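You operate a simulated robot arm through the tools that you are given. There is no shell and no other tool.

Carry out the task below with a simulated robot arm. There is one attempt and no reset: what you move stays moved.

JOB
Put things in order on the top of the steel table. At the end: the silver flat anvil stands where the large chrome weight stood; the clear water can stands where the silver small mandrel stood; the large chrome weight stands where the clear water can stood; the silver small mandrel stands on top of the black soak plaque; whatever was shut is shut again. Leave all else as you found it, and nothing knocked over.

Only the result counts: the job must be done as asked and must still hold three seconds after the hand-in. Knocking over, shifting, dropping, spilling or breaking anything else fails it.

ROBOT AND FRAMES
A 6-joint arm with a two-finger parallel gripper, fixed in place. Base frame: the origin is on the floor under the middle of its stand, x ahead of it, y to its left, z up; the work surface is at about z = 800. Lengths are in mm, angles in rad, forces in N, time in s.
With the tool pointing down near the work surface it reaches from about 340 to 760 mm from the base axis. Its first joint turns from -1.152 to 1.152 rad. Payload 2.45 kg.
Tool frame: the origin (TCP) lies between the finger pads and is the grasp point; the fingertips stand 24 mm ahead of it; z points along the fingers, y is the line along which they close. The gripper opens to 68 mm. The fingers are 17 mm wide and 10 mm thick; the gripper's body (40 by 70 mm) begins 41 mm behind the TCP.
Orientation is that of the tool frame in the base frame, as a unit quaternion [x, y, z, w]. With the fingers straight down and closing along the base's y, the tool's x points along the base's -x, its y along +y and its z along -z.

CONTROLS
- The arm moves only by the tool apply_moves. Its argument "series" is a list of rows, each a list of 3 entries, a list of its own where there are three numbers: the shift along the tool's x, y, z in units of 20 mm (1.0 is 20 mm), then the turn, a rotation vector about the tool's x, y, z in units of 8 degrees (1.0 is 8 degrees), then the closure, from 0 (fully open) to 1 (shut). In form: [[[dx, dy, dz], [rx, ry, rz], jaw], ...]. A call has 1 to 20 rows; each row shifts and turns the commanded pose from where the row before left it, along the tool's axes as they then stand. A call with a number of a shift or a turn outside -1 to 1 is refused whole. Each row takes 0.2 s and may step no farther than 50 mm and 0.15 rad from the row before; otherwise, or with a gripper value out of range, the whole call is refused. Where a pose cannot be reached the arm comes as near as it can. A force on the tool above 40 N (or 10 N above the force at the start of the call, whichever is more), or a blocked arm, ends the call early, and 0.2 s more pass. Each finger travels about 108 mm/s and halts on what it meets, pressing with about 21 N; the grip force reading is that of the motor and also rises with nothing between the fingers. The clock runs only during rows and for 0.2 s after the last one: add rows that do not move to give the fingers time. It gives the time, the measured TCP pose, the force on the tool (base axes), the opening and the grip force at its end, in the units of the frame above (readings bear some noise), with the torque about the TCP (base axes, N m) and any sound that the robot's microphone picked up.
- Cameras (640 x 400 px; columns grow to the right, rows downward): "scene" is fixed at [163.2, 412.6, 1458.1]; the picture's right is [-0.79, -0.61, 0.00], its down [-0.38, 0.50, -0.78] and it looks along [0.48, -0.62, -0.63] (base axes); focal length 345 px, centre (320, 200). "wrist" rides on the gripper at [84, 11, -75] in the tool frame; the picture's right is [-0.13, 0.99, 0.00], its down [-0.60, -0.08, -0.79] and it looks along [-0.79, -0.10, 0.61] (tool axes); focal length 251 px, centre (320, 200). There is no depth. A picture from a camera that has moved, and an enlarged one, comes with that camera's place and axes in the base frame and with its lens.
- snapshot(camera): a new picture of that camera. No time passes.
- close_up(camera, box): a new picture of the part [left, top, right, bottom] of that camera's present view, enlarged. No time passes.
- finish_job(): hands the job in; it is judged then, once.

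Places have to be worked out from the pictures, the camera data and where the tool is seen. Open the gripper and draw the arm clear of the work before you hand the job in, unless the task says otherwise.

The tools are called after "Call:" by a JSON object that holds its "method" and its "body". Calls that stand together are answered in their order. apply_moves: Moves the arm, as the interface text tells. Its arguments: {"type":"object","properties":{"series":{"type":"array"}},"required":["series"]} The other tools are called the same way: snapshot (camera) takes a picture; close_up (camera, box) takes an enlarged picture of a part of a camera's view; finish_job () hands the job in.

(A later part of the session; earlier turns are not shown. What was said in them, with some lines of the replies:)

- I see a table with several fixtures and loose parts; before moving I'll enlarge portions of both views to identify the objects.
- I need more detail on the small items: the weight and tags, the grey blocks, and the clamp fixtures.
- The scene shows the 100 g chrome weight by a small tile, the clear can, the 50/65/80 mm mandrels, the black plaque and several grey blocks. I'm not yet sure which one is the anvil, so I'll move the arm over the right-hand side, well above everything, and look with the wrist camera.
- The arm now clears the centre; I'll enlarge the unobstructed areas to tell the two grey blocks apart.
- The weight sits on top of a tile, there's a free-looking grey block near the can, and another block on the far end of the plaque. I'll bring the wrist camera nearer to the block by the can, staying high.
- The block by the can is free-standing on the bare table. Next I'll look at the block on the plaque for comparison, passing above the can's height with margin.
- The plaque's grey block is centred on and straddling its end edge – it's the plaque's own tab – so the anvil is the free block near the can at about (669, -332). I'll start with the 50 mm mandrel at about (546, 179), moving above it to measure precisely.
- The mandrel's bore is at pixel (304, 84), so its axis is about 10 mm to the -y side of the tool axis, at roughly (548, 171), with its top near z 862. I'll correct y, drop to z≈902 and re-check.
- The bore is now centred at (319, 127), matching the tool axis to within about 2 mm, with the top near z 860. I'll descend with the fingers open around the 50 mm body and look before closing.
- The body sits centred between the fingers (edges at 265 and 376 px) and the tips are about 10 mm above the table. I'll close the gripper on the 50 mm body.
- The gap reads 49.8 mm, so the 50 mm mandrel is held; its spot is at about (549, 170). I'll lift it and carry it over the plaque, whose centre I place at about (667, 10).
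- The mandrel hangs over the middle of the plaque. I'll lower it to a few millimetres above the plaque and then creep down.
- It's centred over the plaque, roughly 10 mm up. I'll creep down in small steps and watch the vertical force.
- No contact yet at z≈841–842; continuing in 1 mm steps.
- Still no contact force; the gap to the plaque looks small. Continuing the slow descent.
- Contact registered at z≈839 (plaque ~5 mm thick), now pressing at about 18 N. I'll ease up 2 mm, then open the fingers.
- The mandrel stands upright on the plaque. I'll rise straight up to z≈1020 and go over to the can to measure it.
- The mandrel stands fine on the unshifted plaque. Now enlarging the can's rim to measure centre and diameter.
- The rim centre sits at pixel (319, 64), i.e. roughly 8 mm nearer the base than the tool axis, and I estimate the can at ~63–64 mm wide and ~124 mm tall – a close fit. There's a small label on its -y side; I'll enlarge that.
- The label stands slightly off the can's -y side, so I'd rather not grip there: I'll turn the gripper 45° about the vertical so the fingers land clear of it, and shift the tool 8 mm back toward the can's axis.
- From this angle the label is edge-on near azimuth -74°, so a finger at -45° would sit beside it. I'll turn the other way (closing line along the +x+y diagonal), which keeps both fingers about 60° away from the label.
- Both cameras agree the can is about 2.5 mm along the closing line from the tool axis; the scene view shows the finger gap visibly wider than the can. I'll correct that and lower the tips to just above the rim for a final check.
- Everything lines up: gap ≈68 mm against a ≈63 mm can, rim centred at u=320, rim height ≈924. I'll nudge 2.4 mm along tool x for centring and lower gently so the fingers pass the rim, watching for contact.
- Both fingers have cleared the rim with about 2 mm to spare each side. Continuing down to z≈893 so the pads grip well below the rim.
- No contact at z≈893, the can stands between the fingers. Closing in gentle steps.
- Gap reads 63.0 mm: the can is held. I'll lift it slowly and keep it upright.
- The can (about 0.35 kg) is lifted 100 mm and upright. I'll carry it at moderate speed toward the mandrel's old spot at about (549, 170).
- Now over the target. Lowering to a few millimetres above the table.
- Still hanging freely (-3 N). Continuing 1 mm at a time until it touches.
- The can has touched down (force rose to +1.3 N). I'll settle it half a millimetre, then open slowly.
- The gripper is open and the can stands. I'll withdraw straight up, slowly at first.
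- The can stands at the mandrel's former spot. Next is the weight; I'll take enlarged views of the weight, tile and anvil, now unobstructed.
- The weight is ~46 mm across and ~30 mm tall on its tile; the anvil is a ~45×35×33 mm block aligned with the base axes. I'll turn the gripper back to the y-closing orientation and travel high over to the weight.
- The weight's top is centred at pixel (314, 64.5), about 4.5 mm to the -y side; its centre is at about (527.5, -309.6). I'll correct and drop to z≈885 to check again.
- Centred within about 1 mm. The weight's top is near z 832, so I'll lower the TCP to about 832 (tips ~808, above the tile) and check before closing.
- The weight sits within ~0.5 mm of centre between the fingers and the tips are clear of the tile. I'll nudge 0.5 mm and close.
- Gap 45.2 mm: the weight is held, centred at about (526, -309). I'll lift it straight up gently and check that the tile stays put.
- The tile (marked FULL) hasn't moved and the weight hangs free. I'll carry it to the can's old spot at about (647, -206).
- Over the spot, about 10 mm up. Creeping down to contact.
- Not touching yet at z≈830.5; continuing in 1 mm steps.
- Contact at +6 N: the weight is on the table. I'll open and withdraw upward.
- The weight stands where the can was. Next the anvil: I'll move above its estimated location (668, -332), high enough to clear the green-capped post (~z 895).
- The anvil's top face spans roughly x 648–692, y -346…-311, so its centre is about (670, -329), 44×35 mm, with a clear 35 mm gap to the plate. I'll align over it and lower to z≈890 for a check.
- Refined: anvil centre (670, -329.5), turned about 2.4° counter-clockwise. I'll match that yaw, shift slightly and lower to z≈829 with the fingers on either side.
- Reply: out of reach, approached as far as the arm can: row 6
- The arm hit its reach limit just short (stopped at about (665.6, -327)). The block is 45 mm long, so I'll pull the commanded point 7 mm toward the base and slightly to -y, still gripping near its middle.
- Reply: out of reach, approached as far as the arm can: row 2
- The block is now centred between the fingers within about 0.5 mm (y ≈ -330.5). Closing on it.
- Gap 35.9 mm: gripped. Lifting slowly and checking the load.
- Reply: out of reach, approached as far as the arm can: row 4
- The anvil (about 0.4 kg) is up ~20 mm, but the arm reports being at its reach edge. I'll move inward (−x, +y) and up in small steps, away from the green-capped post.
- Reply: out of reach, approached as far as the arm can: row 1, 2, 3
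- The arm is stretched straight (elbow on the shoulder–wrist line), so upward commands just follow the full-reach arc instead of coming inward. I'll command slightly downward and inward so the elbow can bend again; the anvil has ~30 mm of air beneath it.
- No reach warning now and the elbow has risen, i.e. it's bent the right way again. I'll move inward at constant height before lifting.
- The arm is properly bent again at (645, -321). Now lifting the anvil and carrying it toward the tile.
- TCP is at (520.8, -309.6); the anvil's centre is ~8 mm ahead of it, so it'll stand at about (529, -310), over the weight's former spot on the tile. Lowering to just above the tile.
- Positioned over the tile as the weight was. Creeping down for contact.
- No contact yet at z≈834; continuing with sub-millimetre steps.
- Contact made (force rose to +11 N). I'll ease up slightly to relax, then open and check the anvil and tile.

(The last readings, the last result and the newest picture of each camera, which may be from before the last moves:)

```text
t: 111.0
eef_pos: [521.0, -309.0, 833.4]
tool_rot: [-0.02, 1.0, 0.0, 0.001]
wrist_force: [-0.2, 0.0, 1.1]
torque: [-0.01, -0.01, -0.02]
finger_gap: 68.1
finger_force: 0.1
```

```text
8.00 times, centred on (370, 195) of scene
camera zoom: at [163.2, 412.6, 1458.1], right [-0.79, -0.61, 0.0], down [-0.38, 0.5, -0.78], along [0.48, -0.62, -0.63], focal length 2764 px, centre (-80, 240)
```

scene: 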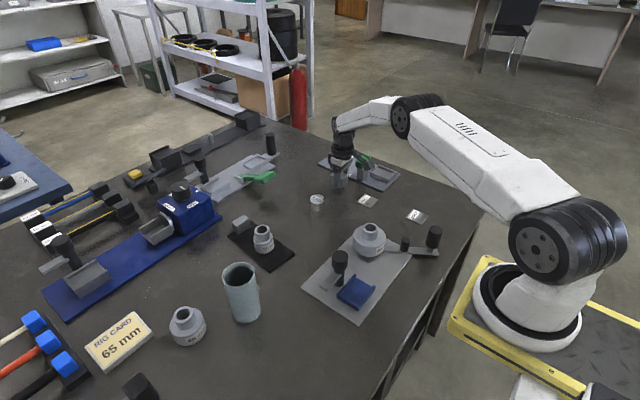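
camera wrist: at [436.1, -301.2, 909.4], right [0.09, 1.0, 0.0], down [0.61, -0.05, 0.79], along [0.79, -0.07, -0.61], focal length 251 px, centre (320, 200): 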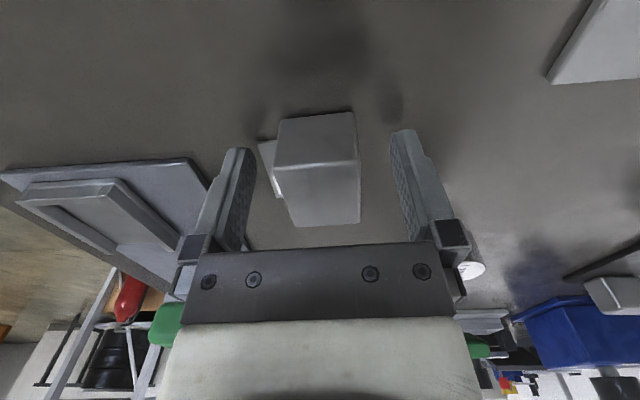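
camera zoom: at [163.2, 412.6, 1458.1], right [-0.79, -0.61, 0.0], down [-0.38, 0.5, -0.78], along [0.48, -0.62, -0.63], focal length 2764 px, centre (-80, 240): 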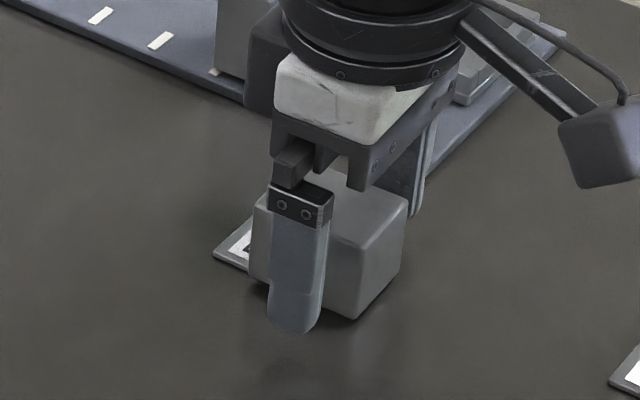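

The anvil stands on the tile. I'll withdraw straight up and inspect everything.

Call:
{"method": "apply_moves", "body": {"series": [[[0, 0, -0.3], [0, 0, 0], 0], [[0, 0, -0.6], [0, 0, 0], 0], [[0, 0, -1], [0, 0, 0], 0], [[0, 0, -1], [0, 0, 0], 0], [[0, 0, -1], [0, 0, 0], 0], [[0, 0, -1], [0, 0, 0], 0], [[0, 0, -1], [0, 0, 0], 0], [[0, 0, -1], [0, 0, 0], 0], [[0, 0, -1], [0, 0, 0], 0], [[0, 0, -1], [0, 0, 0.3], 0], [[0, 0, -1], [0, 0, 0], 0], [[0, 0, 0], [0, 0, 0], 0]]}}

Call:
{"method": "snapshot", "body": {"camera": "wrist"}}

Call:
{"method": "snapshot", "body": {"camera": "scene"}}

Call:
{"method": "close_up", "body": {"camera": "scene", "box": [300, 140, 428, 220]}}

Call:
{"method": "close_up", "body": {"camera": "wrist", "box": [240, 0, 400, 100]}}

```text
t: 113.6
eef_pos: [522.1, -308.6, 1031.1]
tool_rot: [0.0, 1.0, 0.0, 0.001]
wrist_force: [-0.7, 1.1, 0.1]
torque: [-0.03, 0.0, 0.01]
finger_gap: 68.4
finger_force: 0.2
```

```text
taken
camera wrist: at [436.6, -296.5, 1107.2], right [0.13, 0.99, 0.0], down [0.6, -0.08, 0.79], along [0.79, -0.1, -0.61], focal length 251 px, centre (320, 200)
```

wrist: 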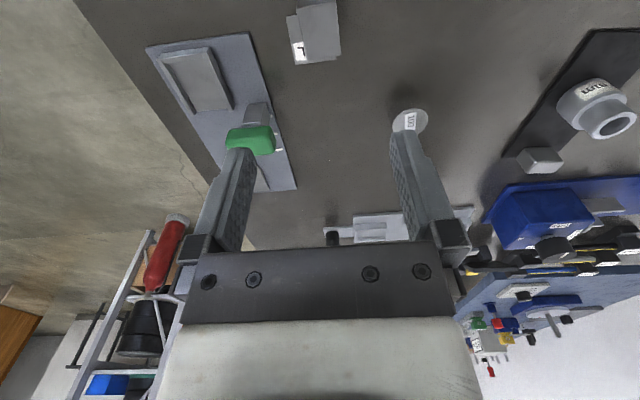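

```text
taken
```

scene: 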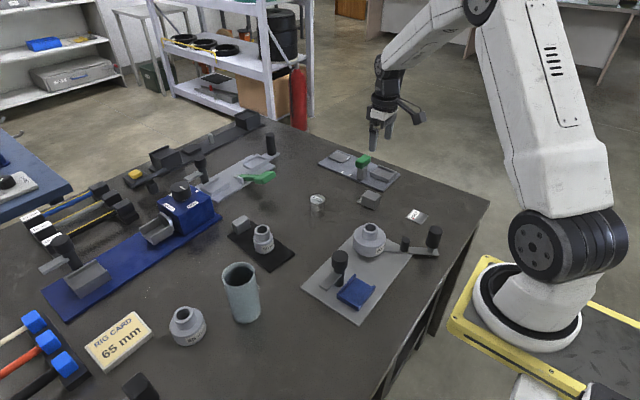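

```text
5.00 times, centred on (364, 180) of scene
camera zoom: at [163.2, 412.6, 1458.1], right [-0.79, -0.61, 0.0], down [-0.38, 0.5, -0.78], along [0.48, -0.62, -0.63], focal length 1727 px, centre (100, 300)
```

zoom: 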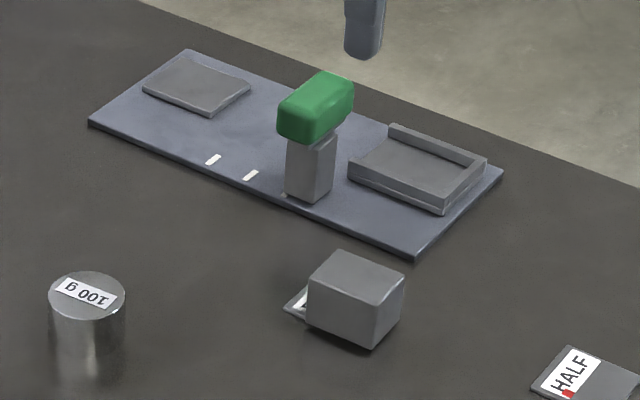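

```text
4.00 times, centred on (320, 50) of wrist
camera zoom: at [436.6, -296.5, 1107.2], right [0.13, 0.99, 0.0], down [0.6, -0.08, 0.79], along [0.79, -0.1, -0.61], focal length 1006 px, centre (320, 800)
```

zoom: 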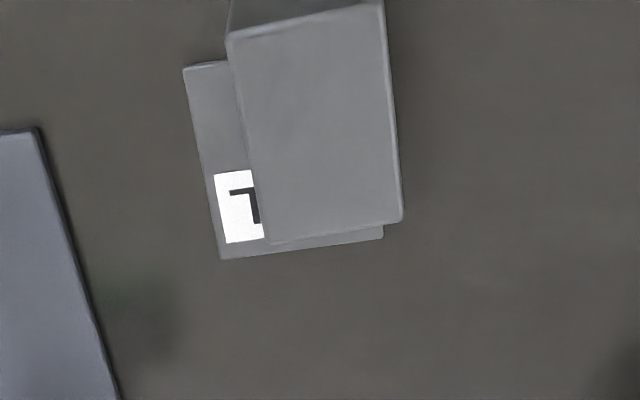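

All four items are in place: anvil on the tile, weight at the can's spot, can at the mandrel's spot, mandrel on the plaque, and the tile hasn't shifted. I'll draw the arm up and back, then do a last check.

Call:
{"method": "apply_moves", "body": {"series": [[[0.3, 0.3, -0.5], [0, 0, 0], 0], [[0.5, 0.8, -0.8], [0, 0, 0], 0], [[0.5, 0.8, -0.8], [0, 0, 0], 0], [[0.5, 0.8, -0.8], [0, 0, 0], 0], [[0.5, 0.8, -0.8], [0, 0, 0], 0], [[0.5, 0.8, -0.5], [0, 0, 0], 0], [[0.3, 0.5, 0], [0, 0, 0], 0], [[0, 0, 0], [0, 0, 0], 0], [[0, 0, 0], [0, 0, 0], 0], [[0, 0, 0], [0, 0, 0], 0]]}}

Call:
{"method": "snapshot", "body": {"camera": "scene"}}

Call:
{"method": "snapshot", "body": {"camera": "wrist"}}

Call:
{"method": "close_up", "body": {"camera": "scene", "box": [160, 200, 320, 360]}}

Call:
{"method": "close_up", "body": {"camera": "scene", "box": [290, 140, 450, 240]}}

```text
t: 115.8
eef_pos: [459.2, -214.1, 1113.2]
tool_rot: [0.0, 1.0, 0.0, 0.002]
wrist_force: [0.8, 0.1, 0.8]
torque: [0.01, 0.05, -0.02]
finger_gap: 67.9
finger_force: 0.1
```

```text
taken
```

scene: 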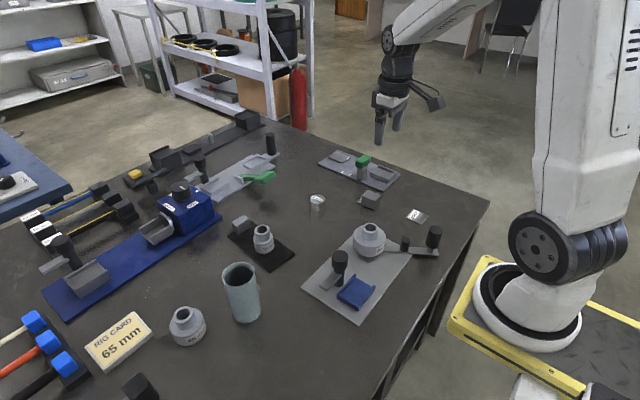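

```text
taken
camera wrist: at [374.1, -202.0, 1189.6], right [0.13, 0.99, 0.0], down [0.6, -0.08, 0.79], along [0.79, -0.1, -0.61], focal length 251 px, centre (320, 200)
```

wrist: 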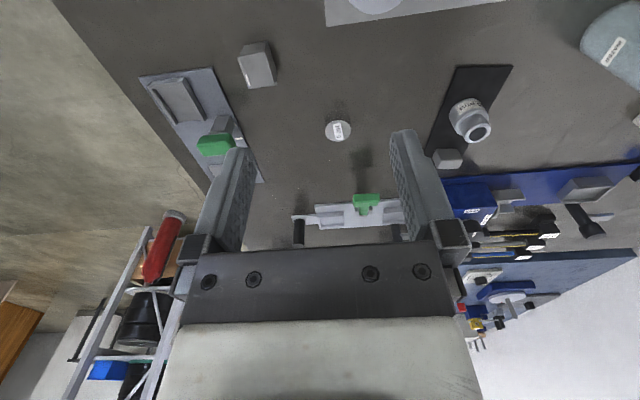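

```text
2.50 times, centred on (240, 280) of scene
camera zoom: at [163.2, 412.6, 1458.1], right [-0.79, -0.61, 0.0], down [-0.38, 0.5, -0.78], along [0.48, -0.62, -0.63], focal length 864 px, centre (520, 0)
```

zoom: 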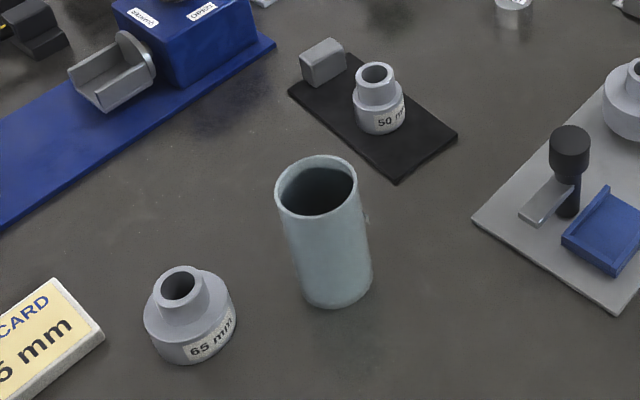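

```text
4.00 times, centred on (370, 190) of scene
camera zoom: at [163.2, 412.6, 1458.1], right [-0.79, -0.61, 0.0], down [-0.38, 0.5, -0.78], along [0.48, -0.62, -0.63], focal length 1382 px, centre (120, 240)
```

zoom: 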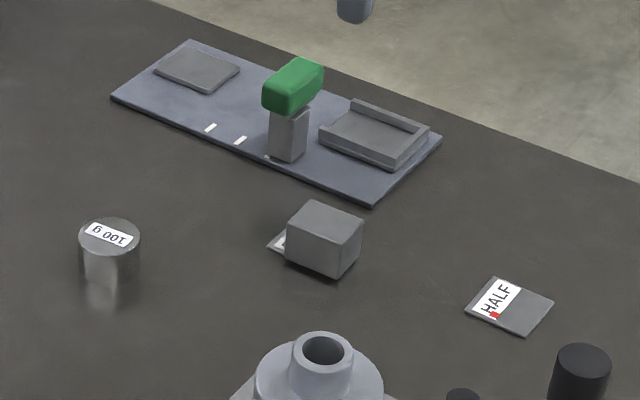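

The final views show everything upright and in place: anvil on the weight's spot, weight on the can's spot, can on the mandrel's spot, and mandrel on the black plaque. Nothing was opened, nothing else has moved, and the gripper is open and clear, so I'm handing in.

Call:
{"method": "finish_job", "body": {}}

```text
The job is handed in.
```

The job is handed in, and the last pictures show all four moves done with everything upright. I don't have the judge's result.

- **Small mandrel (50 mm):** it stands near the middle of the black soak plaque, and the plaque did not shift.
- **Water can:** it stands on the mandrel's old spot, at about (549, 170). I kept it upright the whole way.
- **Chrome weight (100 g):** it stands on the can's old spot, at about (647, -206).
- **Flat anvil:** it stands on the weight's old spot, on the same FULL tile, and the tile did not shift. I set it about 3 mm further from the base than the weight's centre, because the weight had stood close to the tile's edge.

Nothing had to be opened, so nothing needed shutting again. Nothing else appears to have moved.

I had to judge which object was the "silver flat anvil". I took it to be the free-standing grey block beside the can, since the similar block on the plaque looks like the plaque's own tab.

While picking up the anvil, the arm reached its limit and stretched out straight. I brought it back in without touching anything.
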